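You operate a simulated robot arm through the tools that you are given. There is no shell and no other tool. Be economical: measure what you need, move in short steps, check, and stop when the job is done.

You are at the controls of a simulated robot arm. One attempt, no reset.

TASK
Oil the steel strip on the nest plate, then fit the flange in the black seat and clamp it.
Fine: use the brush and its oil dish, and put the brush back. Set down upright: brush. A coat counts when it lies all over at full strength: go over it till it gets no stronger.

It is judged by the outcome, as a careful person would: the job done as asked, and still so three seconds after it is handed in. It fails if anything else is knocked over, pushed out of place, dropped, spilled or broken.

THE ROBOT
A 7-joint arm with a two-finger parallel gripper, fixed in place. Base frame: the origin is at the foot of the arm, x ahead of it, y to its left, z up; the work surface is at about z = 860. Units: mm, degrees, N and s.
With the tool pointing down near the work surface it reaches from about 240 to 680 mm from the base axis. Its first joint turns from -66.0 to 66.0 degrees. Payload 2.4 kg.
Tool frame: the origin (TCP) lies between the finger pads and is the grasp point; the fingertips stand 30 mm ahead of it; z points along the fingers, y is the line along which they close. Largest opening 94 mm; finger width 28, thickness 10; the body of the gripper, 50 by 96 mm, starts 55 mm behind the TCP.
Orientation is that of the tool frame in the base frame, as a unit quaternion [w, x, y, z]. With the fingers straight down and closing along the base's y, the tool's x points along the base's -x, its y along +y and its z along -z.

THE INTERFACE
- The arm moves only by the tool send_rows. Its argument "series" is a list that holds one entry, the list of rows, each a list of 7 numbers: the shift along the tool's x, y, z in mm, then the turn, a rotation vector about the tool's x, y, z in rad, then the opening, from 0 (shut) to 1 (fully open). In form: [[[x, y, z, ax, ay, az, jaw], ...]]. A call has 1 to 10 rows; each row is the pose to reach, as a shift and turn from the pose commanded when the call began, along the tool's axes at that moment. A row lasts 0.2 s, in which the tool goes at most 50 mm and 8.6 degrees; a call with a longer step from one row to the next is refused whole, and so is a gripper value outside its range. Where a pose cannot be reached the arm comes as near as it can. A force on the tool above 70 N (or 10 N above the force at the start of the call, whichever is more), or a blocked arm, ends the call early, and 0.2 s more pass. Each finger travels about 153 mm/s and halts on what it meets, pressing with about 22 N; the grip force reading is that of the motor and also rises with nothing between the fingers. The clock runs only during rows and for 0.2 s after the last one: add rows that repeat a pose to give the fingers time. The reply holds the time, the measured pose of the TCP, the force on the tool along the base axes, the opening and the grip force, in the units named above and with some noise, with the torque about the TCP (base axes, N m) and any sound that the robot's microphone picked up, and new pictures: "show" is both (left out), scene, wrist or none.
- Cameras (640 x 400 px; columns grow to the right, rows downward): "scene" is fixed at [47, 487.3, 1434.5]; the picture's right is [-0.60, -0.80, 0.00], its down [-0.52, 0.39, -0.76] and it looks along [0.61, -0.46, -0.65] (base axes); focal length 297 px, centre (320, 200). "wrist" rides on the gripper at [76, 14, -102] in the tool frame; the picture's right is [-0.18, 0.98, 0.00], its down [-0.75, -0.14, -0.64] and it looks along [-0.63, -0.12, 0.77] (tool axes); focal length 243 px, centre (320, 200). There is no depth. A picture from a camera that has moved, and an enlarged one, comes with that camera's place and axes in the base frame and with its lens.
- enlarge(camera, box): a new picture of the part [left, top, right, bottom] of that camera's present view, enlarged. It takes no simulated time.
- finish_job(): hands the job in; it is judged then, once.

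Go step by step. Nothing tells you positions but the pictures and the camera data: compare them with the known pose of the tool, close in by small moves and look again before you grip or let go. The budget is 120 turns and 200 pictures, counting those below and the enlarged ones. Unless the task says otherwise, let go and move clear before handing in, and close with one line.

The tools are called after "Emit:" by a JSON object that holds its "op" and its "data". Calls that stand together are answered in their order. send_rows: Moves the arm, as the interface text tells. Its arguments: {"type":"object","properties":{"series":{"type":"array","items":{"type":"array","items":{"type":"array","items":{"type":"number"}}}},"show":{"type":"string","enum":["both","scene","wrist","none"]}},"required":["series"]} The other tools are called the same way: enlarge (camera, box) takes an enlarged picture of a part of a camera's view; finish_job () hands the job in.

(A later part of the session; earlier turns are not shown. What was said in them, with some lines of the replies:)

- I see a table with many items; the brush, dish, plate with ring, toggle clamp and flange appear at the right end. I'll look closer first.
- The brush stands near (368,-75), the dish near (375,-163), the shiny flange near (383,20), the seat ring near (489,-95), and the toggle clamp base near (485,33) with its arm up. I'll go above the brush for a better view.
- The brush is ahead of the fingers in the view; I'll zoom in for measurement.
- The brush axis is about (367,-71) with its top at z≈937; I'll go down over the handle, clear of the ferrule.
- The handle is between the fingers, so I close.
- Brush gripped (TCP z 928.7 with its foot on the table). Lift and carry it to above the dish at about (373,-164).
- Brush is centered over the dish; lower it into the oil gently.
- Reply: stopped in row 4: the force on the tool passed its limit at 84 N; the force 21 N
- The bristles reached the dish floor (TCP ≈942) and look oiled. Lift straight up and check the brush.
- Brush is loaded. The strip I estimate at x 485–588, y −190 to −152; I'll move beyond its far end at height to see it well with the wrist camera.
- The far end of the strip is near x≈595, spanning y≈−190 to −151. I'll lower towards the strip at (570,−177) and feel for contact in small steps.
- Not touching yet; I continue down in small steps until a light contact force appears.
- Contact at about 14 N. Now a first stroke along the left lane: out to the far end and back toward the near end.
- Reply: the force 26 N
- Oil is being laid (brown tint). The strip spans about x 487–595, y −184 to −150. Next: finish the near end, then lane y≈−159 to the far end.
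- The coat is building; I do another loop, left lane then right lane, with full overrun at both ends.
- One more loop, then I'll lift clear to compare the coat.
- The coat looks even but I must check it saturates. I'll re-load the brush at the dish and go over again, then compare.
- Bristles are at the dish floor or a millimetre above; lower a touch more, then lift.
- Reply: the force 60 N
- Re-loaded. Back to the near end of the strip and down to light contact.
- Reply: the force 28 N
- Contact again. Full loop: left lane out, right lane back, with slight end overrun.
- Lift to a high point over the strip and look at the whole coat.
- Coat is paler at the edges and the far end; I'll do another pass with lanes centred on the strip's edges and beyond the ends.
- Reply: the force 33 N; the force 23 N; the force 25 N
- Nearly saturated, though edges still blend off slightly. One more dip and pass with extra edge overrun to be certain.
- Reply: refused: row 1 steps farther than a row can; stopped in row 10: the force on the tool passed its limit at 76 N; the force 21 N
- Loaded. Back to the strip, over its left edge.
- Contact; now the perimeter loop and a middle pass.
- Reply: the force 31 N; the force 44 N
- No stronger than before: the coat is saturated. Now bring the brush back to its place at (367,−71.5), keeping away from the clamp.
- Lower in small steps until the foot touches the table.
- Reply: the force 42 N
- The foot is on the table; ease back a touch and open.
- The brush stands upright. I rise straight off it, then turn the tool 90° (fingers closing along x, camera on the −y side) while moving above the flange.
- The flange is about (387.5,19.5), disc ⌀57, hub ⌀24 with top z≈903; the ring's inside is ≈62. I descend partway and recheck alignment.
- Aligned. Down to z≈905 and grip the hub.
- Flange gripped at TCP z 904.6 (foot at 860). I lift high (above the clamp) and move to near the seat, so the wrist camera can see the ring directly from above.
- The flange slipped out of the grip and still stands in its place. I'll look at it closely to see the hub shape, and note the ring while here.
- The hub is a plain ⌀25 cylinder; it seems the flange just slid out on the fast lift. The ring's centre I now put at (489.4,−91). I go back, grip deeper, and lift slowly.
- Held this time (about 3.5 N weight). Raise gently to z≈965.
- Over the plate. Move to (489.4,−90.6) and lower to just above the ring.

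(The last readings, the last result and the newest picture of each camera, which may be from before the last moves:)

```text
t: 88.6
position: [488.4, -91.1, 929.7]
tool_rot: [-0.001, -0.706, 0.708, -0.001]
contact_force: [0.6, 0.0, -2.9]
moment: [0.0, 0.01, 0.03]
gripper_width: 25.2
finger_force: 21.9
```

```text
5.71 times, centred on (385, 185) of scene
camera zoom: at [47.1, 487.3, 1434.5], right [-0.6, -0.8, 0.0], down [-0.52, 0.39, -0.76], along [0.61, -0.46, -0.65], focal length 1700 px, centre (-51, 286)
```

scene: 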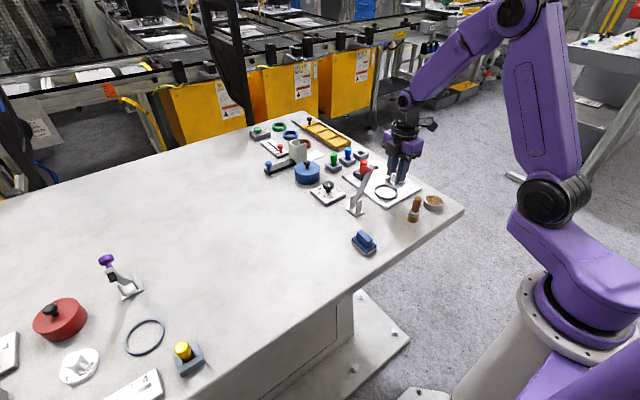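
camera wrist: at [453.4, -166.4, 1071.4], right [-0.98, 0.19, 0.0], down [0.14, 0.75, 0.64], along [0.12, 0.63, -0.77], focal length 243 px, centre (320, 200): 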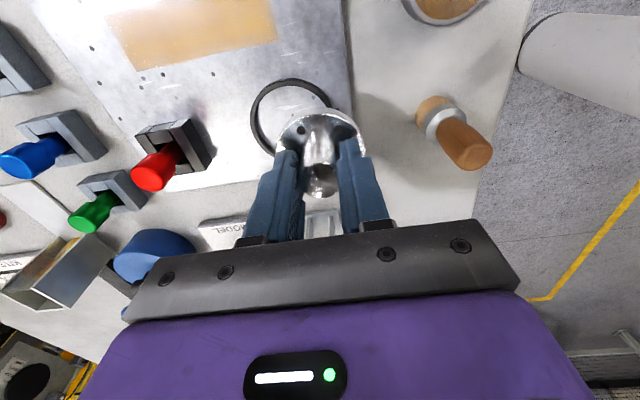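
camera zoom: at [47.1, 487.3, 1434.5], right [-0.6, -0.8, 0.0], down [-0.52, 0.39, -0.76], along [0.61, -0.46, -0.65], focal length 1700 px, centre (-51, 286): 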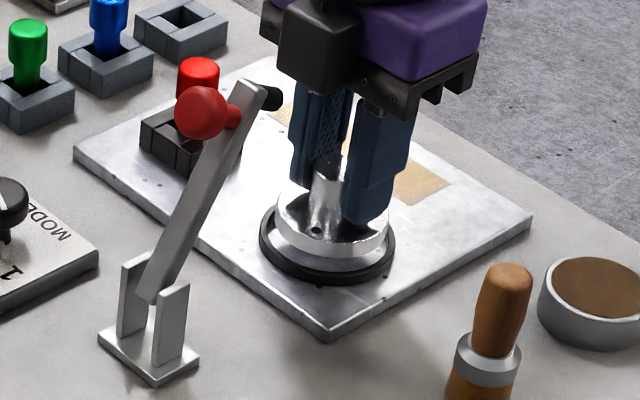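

Close; a 1 mm nudge in +x, then lower slowly into the ring watching the force.

Emit:
{"op": "send_rows", "data": {"series": [[[0, -1.2, 0, 0, 0, 0, 0], [0, -1.2, 4, 0, 0, 0, 0], [0, -1.2, 8, 0, 0, 0, 0], [0, -1.2, 10, 0, 0, 0, 0], [0, -1.2, 12, 0, 0, 0, 0], [0, -1.2, 13, 0, 0, 0, 0], [0, -1.2, 14, 0, 0, 0, 0], [0, -1.2, 14, 0, 0, 0, 0]]], "show": "none"}}

Emit:
{"op": "enlarge", "data": {"camera": "wrist", "box": [230, 70, 410, 230]}}

Emit:
{"op": "enlarge", "data": {"camera": "scene", "box": [360, 160, 410, 210]}}

```text
t: 90.4
position: [489.0, -91.0, 915.5]
tool_rot: [0.001, 0.707, -0.707, 0.001]
contact_force: [2.0, 0.4, -2.9]
moment: [-0.06, -0.05, -0.02]
gripper_width: 25.1
finger_force: 22.1
```

```text
2.50 times, centred on (320, 150) of wrist
camera zoom: at [475.7, -166.4, 1019.7], right [-0.98, 0.19, 0.0], down [0.14, 0.75, 0.64], along [0.12, 0.63, -0.77], focal length 606 px, centre (320, 325)
```

zoom: 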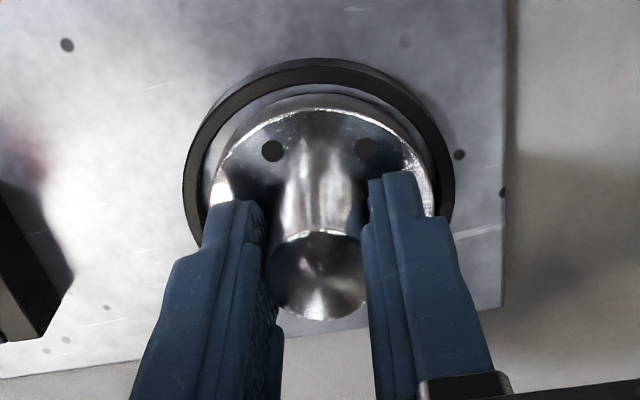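

```text
8.00 times, centred on (385, 185) of scene
camera zoom: at [47.1, 487.2, 1434.5], right [-0.6, -0.8, 0.0], down [-0.52, 0.39, -0.76], along [0.61, -0.46, -0.65], focal length 2380 px, centre (-200, 320)
```

zoom: 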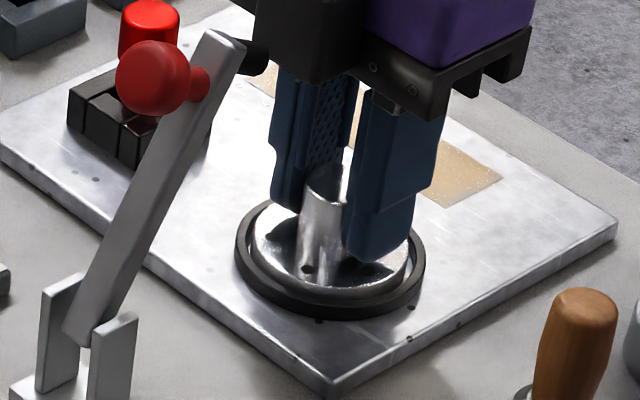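

It's entering the ring. Continue down in 1 mm steps to the plate.

Emit:
{"op": "send_rows", "data": {"series": [[[0, 0, 1, 0, 0, 0, 0], [0, 0, 2, 0, 0, 0, 0], [0, 0, 3, 0, 0, 0, 0], [0, 0, 4, 0, 0, 0, 0], [0, 0, 5, 0, 0, 0, 0], [0, 0, 5, 0, 0, 0, 0]]], "show": "none"}}

Emit:
{"op": "enlarge", "data": {"camera": "wrist", "box": [230, 70, 410, 230]}}

Emit:
{"op": "enlarge", "data": {"camera": "scene", "box": [360, 160, 410, 210]}}

```text
t: 91.8
position: [489.8, -89.9, 911.8]
tool_rot: [0.0, -0.706, 0.708, 0.0]
contact_force: [-6.6, -0.4, 17.7]
moment: [0.03, 0.22, -0.01]
gripper_width: 25.1
finger_force: 21.8
```

```text
2.50 times, centred on (320, 150) of wrist
camera zoom: at [475.6, -166.4, 1015.1], right [-0.98, 0.19, 0.0], down [0.14, 0.75, 0.64], along [0.12, 0.63, -0.77], focal length 606 px, centre (320, 325)
```

zoom: 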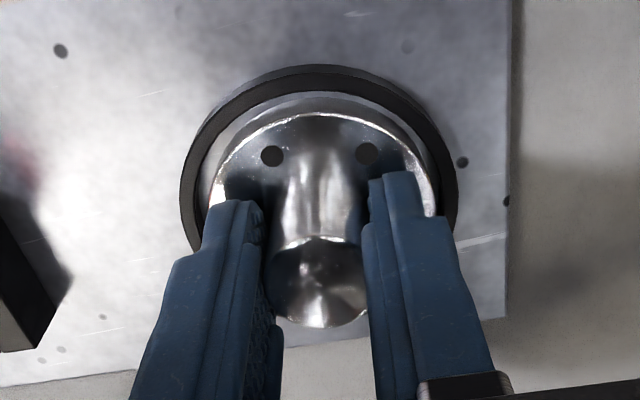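

```text
8.00 times, centred on (385, 185) of scene
camera zoom: at [46.6, 487.3, 1434.5], right [-0.6, -0.8, 0.0], down [-0.52, 0.39, -0.76], along [0.61, -0.46, -0.65], focal length 2380 px, centre (-200, 320)
```

zoom: 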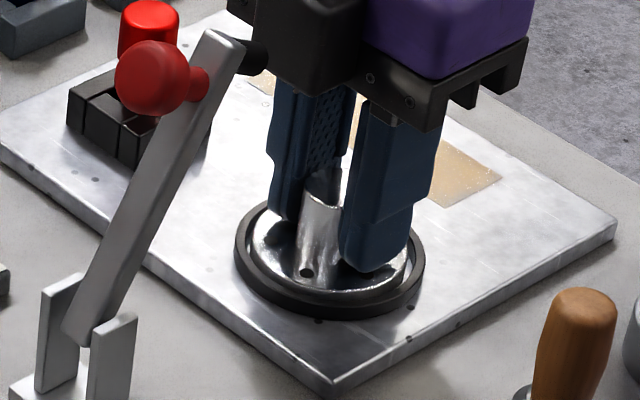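

Contact at the expected plate height (≈869): the flange is seated in the ring. Release and rise.

Emit:
{"op": "send_rows", "data": {"series": [[[0, 0, -0.8, 0, 0, 0, 0], [0, 0, -0.8, 0, 0, 0, 0.3], [0, 0, -0.8, 0, 0, 0, 0.45], [0, 0, -0.8, 0, 0, 0, 0.45], [0, 0, -20, 0, 0, 0, 0.45], [0, 0, -50, 0, 0, 0, 0.45], [0, 0, -90, 0, 0, 0, 0.45], [0, 0, -130, 0, 0, 0, 0.4], [0, 0, -160, 0, 0, 0, 0.4], [0, 0, -160, 0, 0, 0, 0.4]]]}}

Emit:
{"op": "enlarge", "data": {"camera": "scene", "box": [340, 150, 410, 220]}}

Emit:
{"op": "enlarge", "data": {"camera": "wrist", "box": [180, 30, 420, 200]}}

```text
t: 94.0
position: [489.9, -89.6, 1072.3]
tool_rot: [-0.001, -0.706, 0.708, 0.0]
contact_force: [-0.6, -0.6, -0.1]
moment: [0.0, 0.0, -0.01]
gripper_width: 37.5
finger_force: 0.0
camera wrist: at [475.8, -165.2, 1174.9], right [-0.98, 0.19, 0.0], down [0.14, 0.75, 0.64], along [0.12, 0.63, -0.77], focal length 243 px, centre (320, 200)
```

scene: 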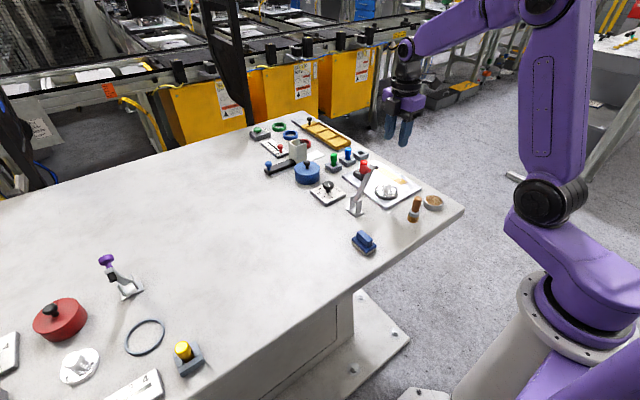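
wrist: 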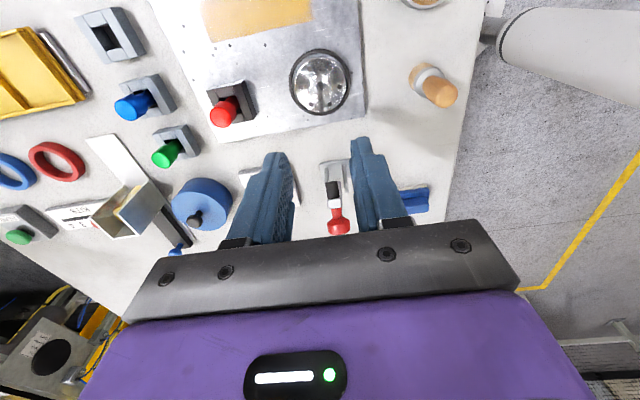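

```text
5.71 times, centred on (375, 185) of scene
camera zoom: at [47.0, 487.3, 1434.5], right [-0.6, -0.8, 0.0], down [-0.52, 0.39, -0.76], along [0.61, -0.46, -0.65], focal length 1700 px, centre (6, 286)
```

zoom: 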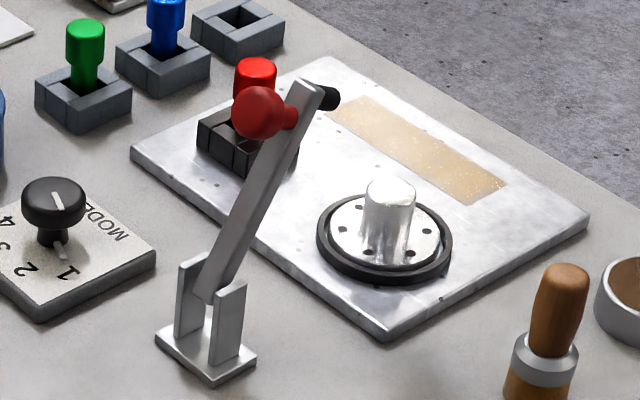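

```text
2.35 times, centred on (300, 115) of wrist
camera zoom: at [475.8, -165.2, 1174.9], right [-0.98, 0.19, 0.0], down [0.14, 0.75, 0.64], along [0.12, 0.63, -0.77], focal length 571 px, centre (367, 400)
```

zoom: 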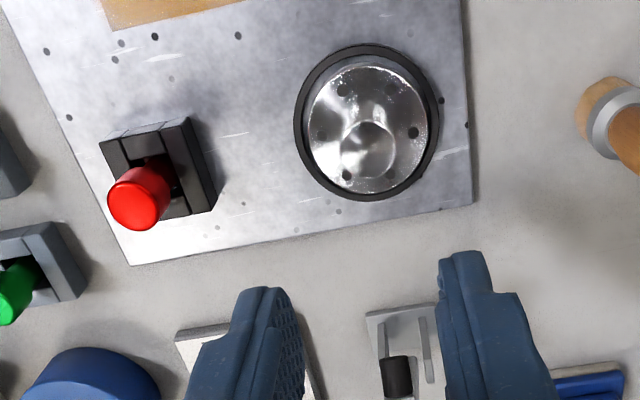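

The flange is fully in the seat. The clamp's red knob I put at about (488,17,999), its pivot near (y 35, z 897); it swings toward −y onto the hub. I'll bring the closed fingers behind the knob (+y side).

Emit:
{"op": "send_rows", "data": {"series": [[[-40, 1, -8, 0, 0, 0, 0.2], [-85, 1, -8, 0, 0, 0, 0], [-125, 1, -8, 0, 0, 0, 0], [-148, 1, -8, 0, 0, 0, 0], [-148, 1, 20, 0, 0, 0, 0], [-148, 1, 50, 0, 0, 0, 0], [-148, 1, 54, 0, 0, 0, 0], [-148, 1, 54, 0, 0, 0, 0]]]}}

Emit:
{"op": "enlarge", "data": {"camera": "scene", "box": [320, 130, 410, 220]}}

Emit:
{"op": "enlarge", "data": {"camera": "wrist", "box": [220, 20, 420, 220]}}

```text
t: 95.8
position: [487.9, 56.2, 1015.2]
tool_rot: [-0.001, -0.706, 0.708, 0.0]
contact_force: [0.0, 0.1, 0.0]
moment: [0.02, 0.02, -0.01]
gripper_width: 0.0
finger_force: 22.3
camera wrist: at [474.8, -18.3, 1119.6], right [-0.98, 0.19, 0.0], down [0.14, 0.75, 0.64], along [0.12, 0.63, -0.77], focal length 243 px, centre (320, 200)
```

scene: 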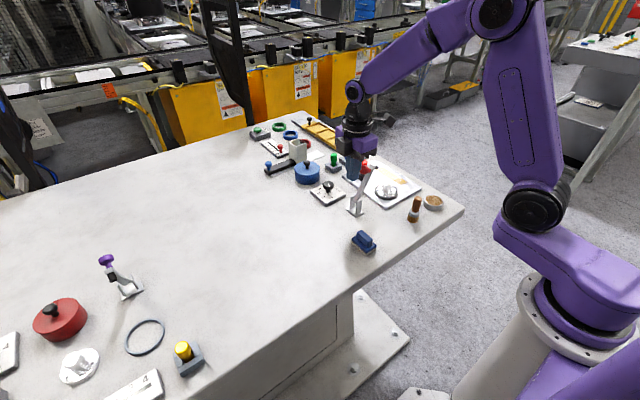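
wrist: 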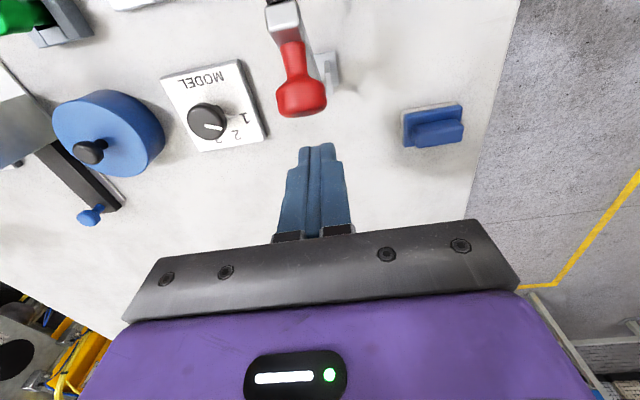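

```text
4.44 times, centred on (365, 175) of scene
camera zoom: at [47.0, 487.3, 1434.5], right [-0.6, -0.8, 0.0], down [-0.52, 0.39, -0.76], along [0.61, -0.46, -0.65], focal length 1322 px, centre (120, 311)
```

zoom: 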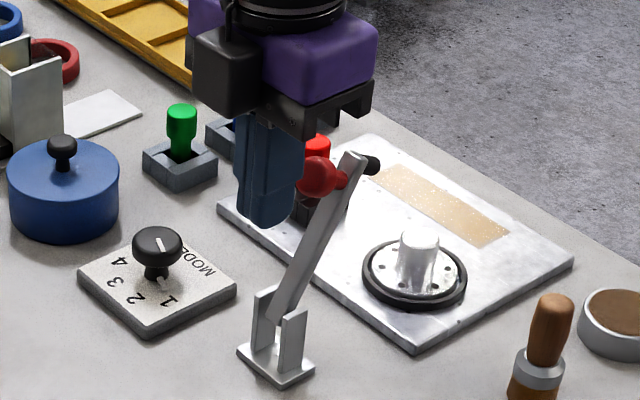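

```text
2.00 times, centred on (320, 120) of wrist
camera zoom: at [474.8, -18.3, 1119.6], right [-0.98, 0.19, 0.0], down [0.14, 0.75, 0.64], along [0.12, 0.63, -0.77], focal length 485 px, centre (320, 360)
```

zoom: 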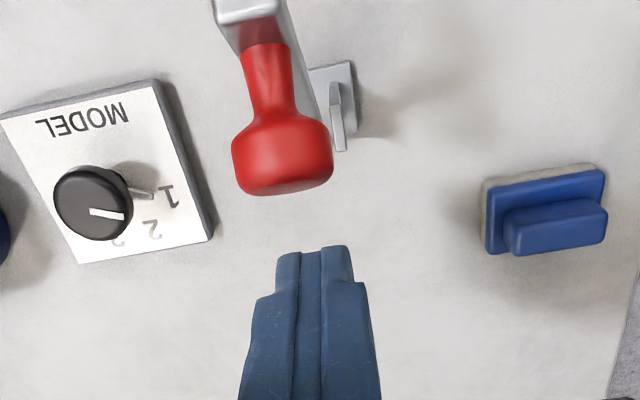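

Knob is at (491,17,999), fingers behind it. Push toward −y in a shallow arc.

Emit:
{"op": "send_rows", "data": {"series": [[[8, -2, 0, 0, 0, 0, 0], [13, -2, 0, 0, 0, 0, 0], [18, -2, 0, 0, 0, 0, 0], [23, -2, 1, 0, 0, 0, 0], [28, -2, 2, 0, 0, 0, 0], [33, -2, 4, 0, 0, 0, 0], [38, -2, 6, 0, 0, 0, 0], [38, -2, 6, 0, 0, 0, 0]]], "show": "none"}}

Emit:
{"op": "enlarge", "data": {"camera": "scene", "box": [330, 140, 410, 220]}}

Emit:
{"op": "enlarge", "data": {"camera": "wrist", "box": [220, 0, 420, 200]}}

```text
t: 97.6
position: [490.5, 19.4, 1010.5]
tool_rot: [-0.002, -0.706, 0.708, 0.0]
contact_force: [-0.1, 0.4, 0.1]
moment: [0.01, 0.0, 0.0]
gripper_width: 0.3
finger_force: 21.5
```

```text
5.00 times, centred on (370, 180) of scene
camera zoom: at [47.0, 487.3, 1434.5], right [-0.6, -0.8, 0.0], down [-0.52, 0.39, -0.76], along [0.61, -0.46, -0.65], focal length 1487 px, centre (70, 300)
```

zoom: 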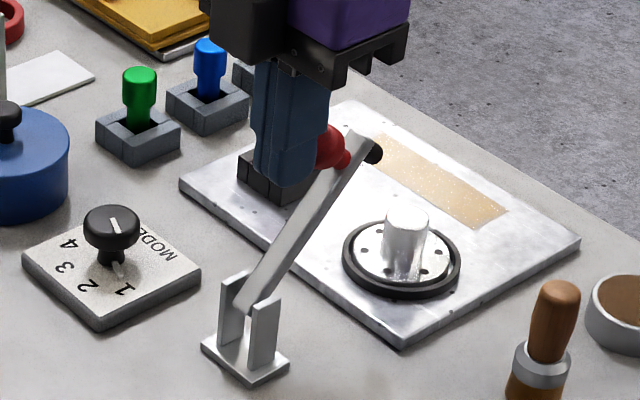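

```text
2.00 times, centred on (320, 100) of wrist
camera zoom: at [476.9, -56.0, 1114.3], right [-0.98, 0.19, 0.0], down [0.14, 0.75, 0.64], along [0.12, 0.63, -0.77], focal length 485 px, centre (320, 400)
```

zoom: 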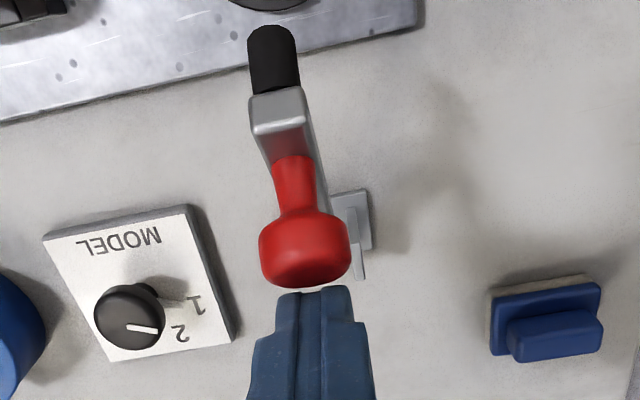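

The arm swings easily. Continue the arc.

Emit:
{"op": "send_rows", "data": {"series": [[[5, 0, 2, 0, 0, 0, 0], [10, 0, 4.5, 0, 0, 0, 0], [15, 0, 7, 0, 0, 0, 0], [20, 0, 10, 0, 0, 0, 0], [25, 0, 13, 0, 0, 0, 0], [30, 0, 17, 0, 0, 0, 0], [34, 0, 20, 0, 0, 0, 0], [34, 0, 20, 0, 0, 0, 0]]], "show": "none"}}

Emit:
{"op": "enlarge", "data": {"camera": "scene", "box": [330, 140, 410, 220]}}

Emit:
{"op": "enlarge", "data": {"camera": "wrist", "box": [220, 0, 420, 200]}}

```text
t: 99.4
position: [490.1, -13.9, 990.3]
tool_rot: [-0.001, -0.706, 0.708, -0.001]
contact_force: [-0.4, -0.6, 0.5]
moment: [0.03, 0.02, 0.01]
gripper_width: 0.2
finger_force: 22.6
```

```text
5.00 times, centred on (370, 180) of scene
camera zoom: at [47.0, 487.3, 1434.5], right [-0.6, -0.8, 0.0], down [-0.52, 0.39, -0.76], along [0.61, -0.46, -0.65], focal length 1487 px, centre (70, 300)
```

zoom: 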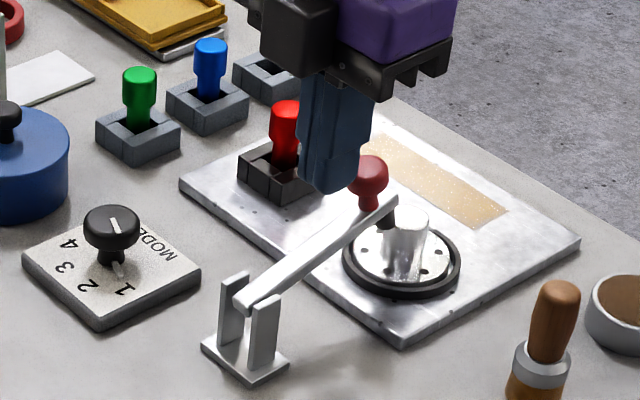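

```text
2.00 times, centred on (320, 100) of wrist
camera zoom: at [476.8, -90.4, 1094.6], right [-0.98, 0.19, 0.0], down [0.14, 0.75, 0.64], along [0.12, 0.63, -0.77], focal length 485 px, centre (320, 400)
```

zoom: 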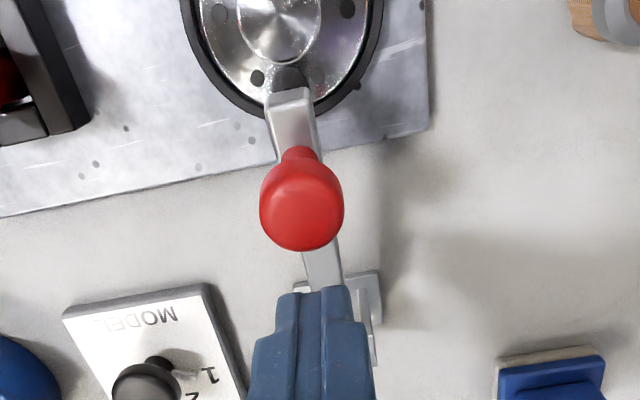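

The arm has swung down ahead of the fingers to ~25° above horizontal, with its foot heading for the disc beside the hub. I rise, move over the knob, and look before pressing down.

Emit:
{"op": "send_rows", "data": {"series": [[[0, 0, -15, 0, 0, 0, 0], [0, 0, -30, 0, 0, 0, 0], [20, 0, -32, 0, 0, 0, 0], [38, 0, -32, 0, 0, 0, 0], [38, 0, -32, 0, 0, 0, 0]]], "show": "none"}}

Emit:
{"op": "enlarge", "data": {"camera": "scene", "box": [340, 150, 410, 220]}}

Emit:
{"op": "enlarge", "data": {"camera": "wrist", "box": [220, 30, 420, 230]}}

```text
t: 100.6
position: [490.6, -53.1, 1022.6]
tool_rot: [-0.001, -0.706, 0.708, -0.001]
contact_force: [-0.9, -0.6, 0.4]
moment: [0.0, 0.01, -0.03]
gripper_width: 0.1
finger_force: 22.4
```

```text
5.71 times, centred on (375, 185) of scene
camera zoom: at [47.0, 487.3, 1434.5], right [-0.6, -0.8, 0.0], down [-0.52, 0.39, -0.76], along [0.61, -0.46, -0.65], focal length 1700 px, centre (6, 286)
```

zoom: 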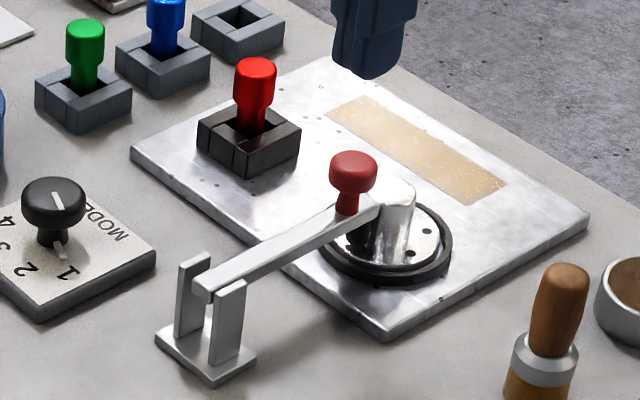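

```text
2.00 times, centred on (320, 130) of wrist
camera zoom: at [476.9, -128.3, 1127.4], right [-0.98, 0.19, 0.0], down [0.14, 0.75, 0.64], along [0.12, 0.63, -0.77], focal length 485 px, centre (320, 340)
```

zoom: 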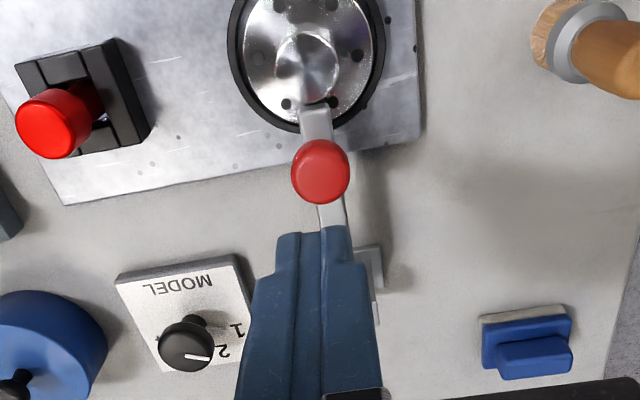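

The arm has swung further down by itself, the foot beside the hub over the disc. Now press on the knob from above.

Emit:
{"op": "send_rows", "data": {"series": [[[4, 0, 15, 0, 0, 0, 0], [4, 0, 30, 0, 0, 0, 0], [5, 0, 40, 0, 0, 0, 0], [5, 0, 45, 0, 0, 0, 0], [5, 0, 48, 0, 0, 0, 0], [5, 0, 48, 0, 0, 0, 0]]], "show": "none"}}

Emit:
{"op": "enlarge", "data": {"camera": "scene", "box": [340, 150, 410, 220]}}

Emit:
{"op": "enlarge", "data": {"camera": "wrist", "box": [220, 30, 420, 230]}}

```text
t: 102.0
position: [490.4, -57.4, 974.2]
tool_rot: [0.0, -0.707, 0.707, 0.0]
contact_force: [1.1, 0.1, 1.2]
moment: [0.04, -0.01, 0.01]
gripper_width: 0.2
finger_force: 22.0
```

```text
5.71 times, centred on (375, 185) of scene
camera zoom: at [47.0, 487.3, 1434.5], right [-0.6, -0.8, 0.0], down [-0.52, 0.39, -0.76], along [0.61, -0.46, -0.65], focal length 1700 px, centre (6, 286)
```

zoom: 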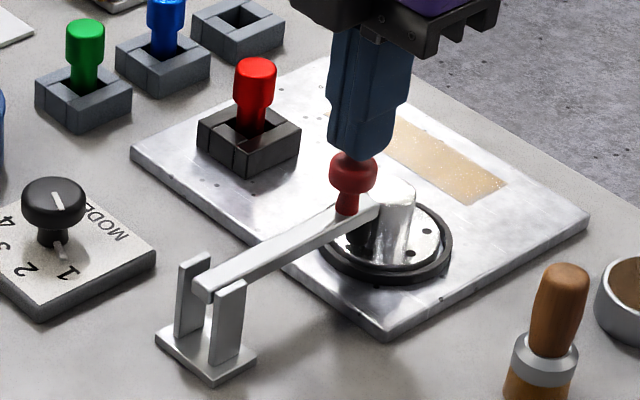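

```text
2.00 times, centred on (320, 130) of wrist
camera zoom: at [476.7, -132.9, 1078.7], right [-0.98, 0.19, 0.0], down [0.14, 0.75, 0.64], along [0.12, 0.63, -0.77], focal length 485 px, centre (320, 340)
```

zoom: 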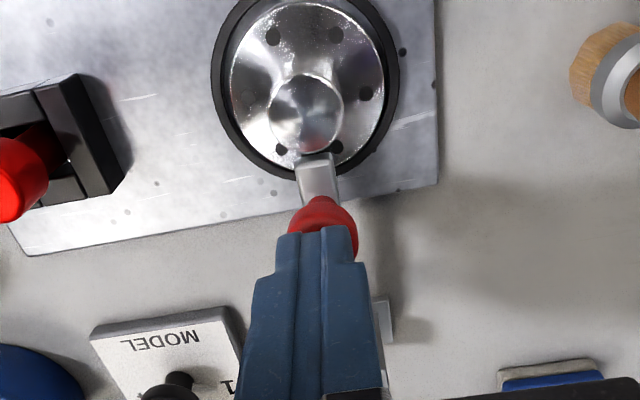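

Emit:
{"op": "send_rows", "data": {"series": [[[0, 0, 2, 0, 0, 0, 0], [0.5, 0, 4, 0, 0, 0, 0], [0.5, 0, 5, 0, 0, 0, 0], [0.5, 0, 5, 0, 0, 0, 0]]], "show": "none"}}

Emit:
{"op": "enlarge", "data": {"camera": "scene", "box": [340, 150, 410, 220]}}

```text
t: 103.0
position: [490.7, -56.9, 970.5]
tool_rot: [-0.001, -0.707, 0.708, -0.002]
contact_force: [-0.7, 0.6, 0.4]
moment: [-0.02, 0.0, 0.01]
gripper_width: 0.0
finger_force: 22.1
```

```text
5.71 times, centred on (375, 185) of scene
camera zoom: at [47.0, 487.3, 1434.5], right [-0.6, -0.8, 0.0], down [-0.52, 0.39, -0.76], along [0.61, -0.46, -0.65], focal length 1700 px, centre (6, 286)
```

zoom: 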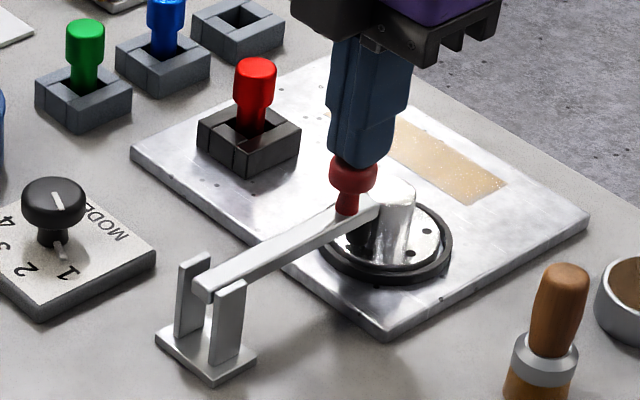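

Emit:
{"op": "send_rows", "data": {"series": [[[0, 0, 2, 0, 0, 0, 0], [0.5, 0, 4, 0, 0, 0, 0], [1, 0, 6, 0, 0, 0, 0], [1, 0, 8, 0, 0, 0, 0], [1, 0, 8, 0, 0, 0, 0]]], "show": "none"}}

Emit:
{"op": "enlarge", "data": {"camera": "scene", "box": [340, 150, 410, 220]}}

Emit:
{"op": "enlarge", "data": {"camera": "wrist", "box": [220, 30, 420, 230]}}

```text
t: 103.8
position: [491.4, -57.8, 968.8]
tool_rot: [0.002, -0.706, 0.708, -0.004]
contact_force: [-5.2, 0.5, 16.3]
moment: [0.02, 0.2, 0.01]
gripper_width: 0.0
finger_force: 22.0
stopped in row 4: the force on the tool passed its limit at 76 N (the readings are from after the stop); the commanded pose is now the measured one
```

```text
5.71 times, centred on (375, 185) of scene
camera zoom: at [46.6, 487.3, 1434.5], right [-0.6, -0.8, 0.0], down [-0.52, 0.39, -0.76], along [0.61, -0.46, -0.65], focal length 1700 px, centre (6, 286)
```

zoom: 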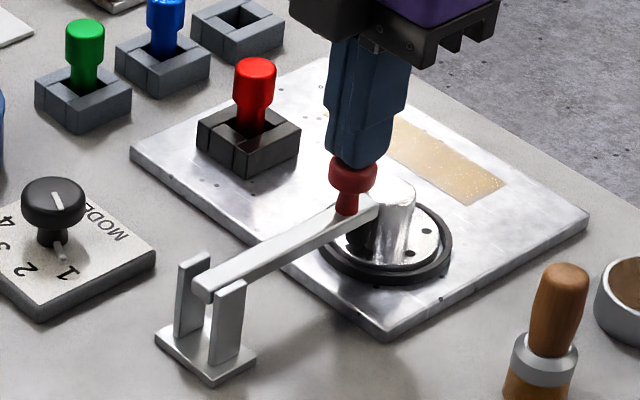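

```text
2.00 times, centred on (320, 130) of wrist
camera zoom: at [477.2, -134.0, 1072.8], right [-0.98, 0.19, -0.01], down [0.14, 0.75, 0.64], along [0.12, 0.63, -0.77], focal length 485 px, centre (320, 340)
```

zoom: 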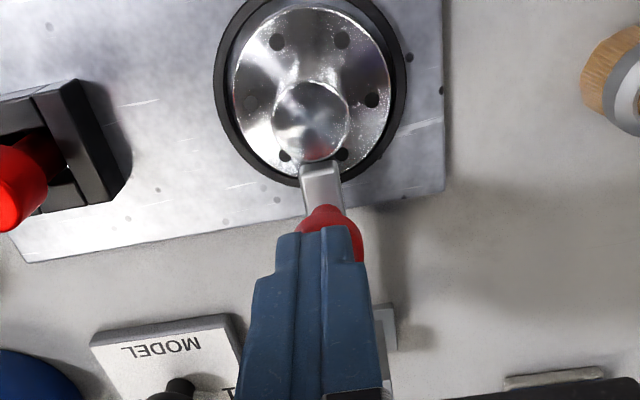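

The arm is hard down (76 N, no movement, bar about horizontal). I lift off and verify it stays and bears on the flange.

Emit:
{"op": "send_rows", "data": {"series": [[[0, 0, -5, 0, 0, 0, 0], [0, 0, -20, 0, 0, 0, 0], [0, 0, -55, 0, 0, 0, 0], [0, 0, -95, 0, 0, 0, 0], [30, 0, -130, 0, 0, 0, 0], [30, 0, -150, 0, 0, 0, 0], [30, 0, -150, 0, 0, 0, 0]]]}}

Emit:
{"op": "enlarge", "data": {"camera": "scene", "box": [355, 170, 400, 215]}}

Emit:
{"op": "enlarge", "data": {"camera": "wrist", "box": [270, 40, 370, 140]}}

```text
t: 105.4
position: [491.3, -87.0, 1117.1]
tool_rot: [0.001, -0.706, 0.708, -0.002]
contact_force: [0.1, -0.2, 0.2]
moment: [0.01, -0.04, 0.0]
gripper_width: 0.0
finger_force: 21.8
camera wrist: at [476.7, -163.4, 1221.6], right [-0.98, 0.19, -0.01], down [0.14, 0.75, 0.64], along [0.12, 0.63, -0.77], focal length 243 px, centre (320, 200)
```

scene: 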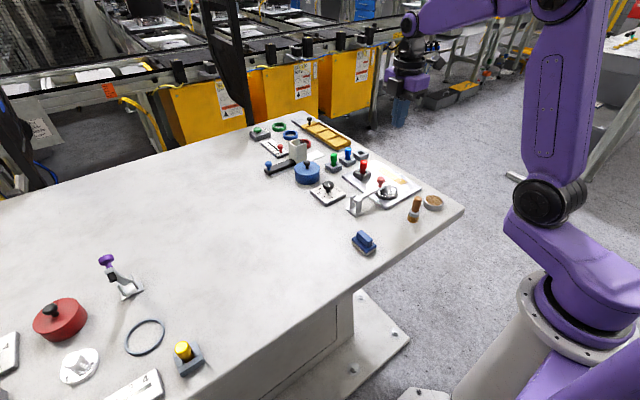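
wrist: 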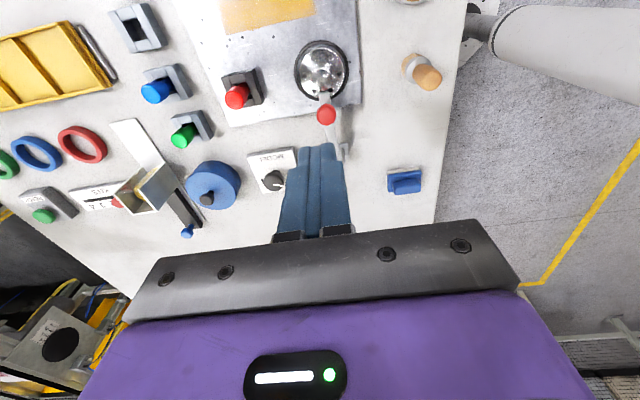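

```text
8.89 times, centred on (378, 192) of scene
camera zoom: at [47.0, 487.3, 1434.5], right [-0.6, -0.8, 0.0], down [-0.52, 0.39, -0.76], along [0.61, -0.46, -0.65], focal length 2644 px, centre (-191, 267)
```

zoom: 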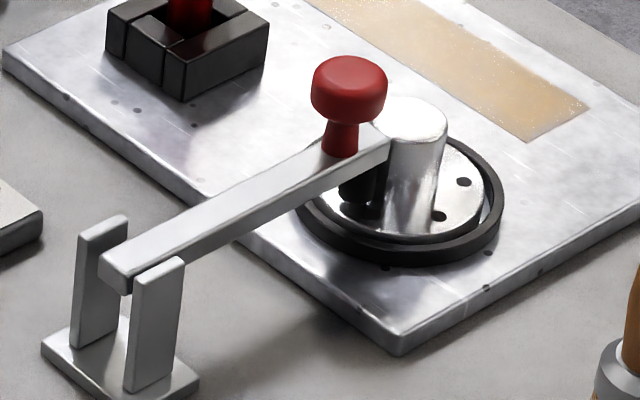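

```text
4.00 times, centred on (320, 90) of wrist
camera zoom: at [476.7, -163.4, 1221.6], right [-0.98, 0.19, -0.01], down [0.14, 0.75, 0.64], along [0.12, 0.63, -0.77], focal length 970 px, centre (320, 640)
```

zoom: 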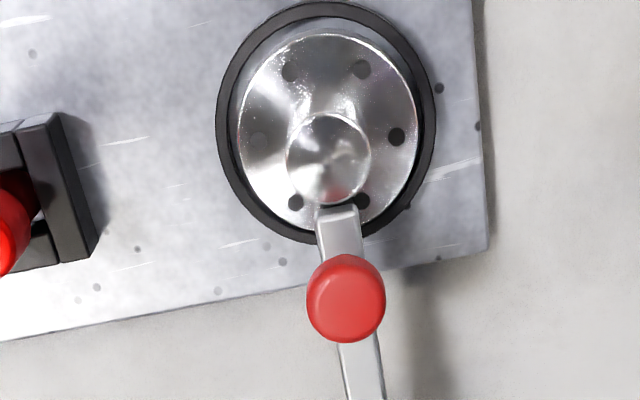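

The clamp stays closed with its foot on the flange disc, and the flange sits in the ring. A last check on strip and brush.

Emit:
{"op": "enlarge", "data": {"camera": "wrist", "box": [200, 0, 340, 60]}}

Emit:
{"op": "enlarge", "data": {"camera": "scene", "box": [380, 160, 450, 230]}}

```text
4.57 times, centred on (270, 30) of wrist
camera zoom: at [476.7, -163.4, 1221.6], right [-0.98, 0.19, -0.01], down [0.14, 0.75, 0.64], along [0.12, 0.63, -0.77], focal length 1109 px, centre (549, 977)
```

zoom: 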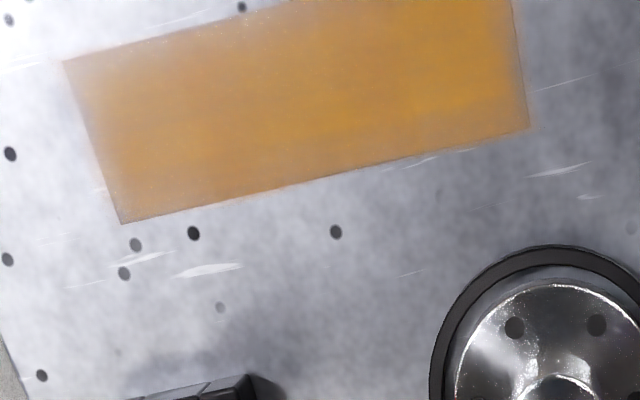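

```text
5.71 times, centred on (415, 195) of scene
camera zoom: at [47.0, 487.3, 1434.5], right [-0.6, -0.8, 0.0], down [-0.52, 0.39, -0.76], along [0.61, -0.46, -0.65], focal length 1700 px, centre (-223, 229)
```

zoom: 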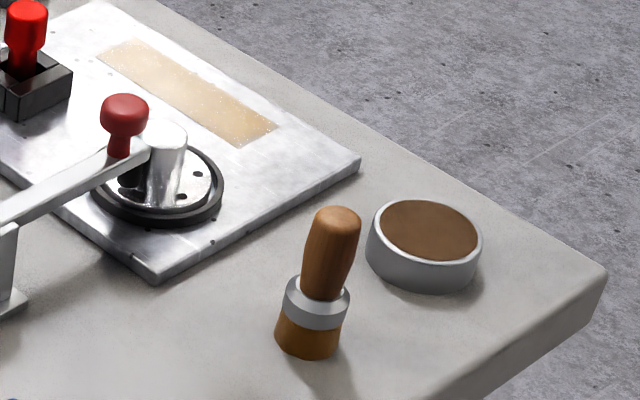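

The strip is coated all over and the last pass made it no stronger. The brush stands upright, the flange is seated and clamped, and the arm is clear, so I'm handing in.

Emit:
{"op": "finish_job", "data": {}}

```text
The job is handed in.
```

The strip is oiled, the brush is back upright in its place, and the flange is in the black seat and clamped; on the first lift the flange slipped from the grip, but it stayed standing in place.
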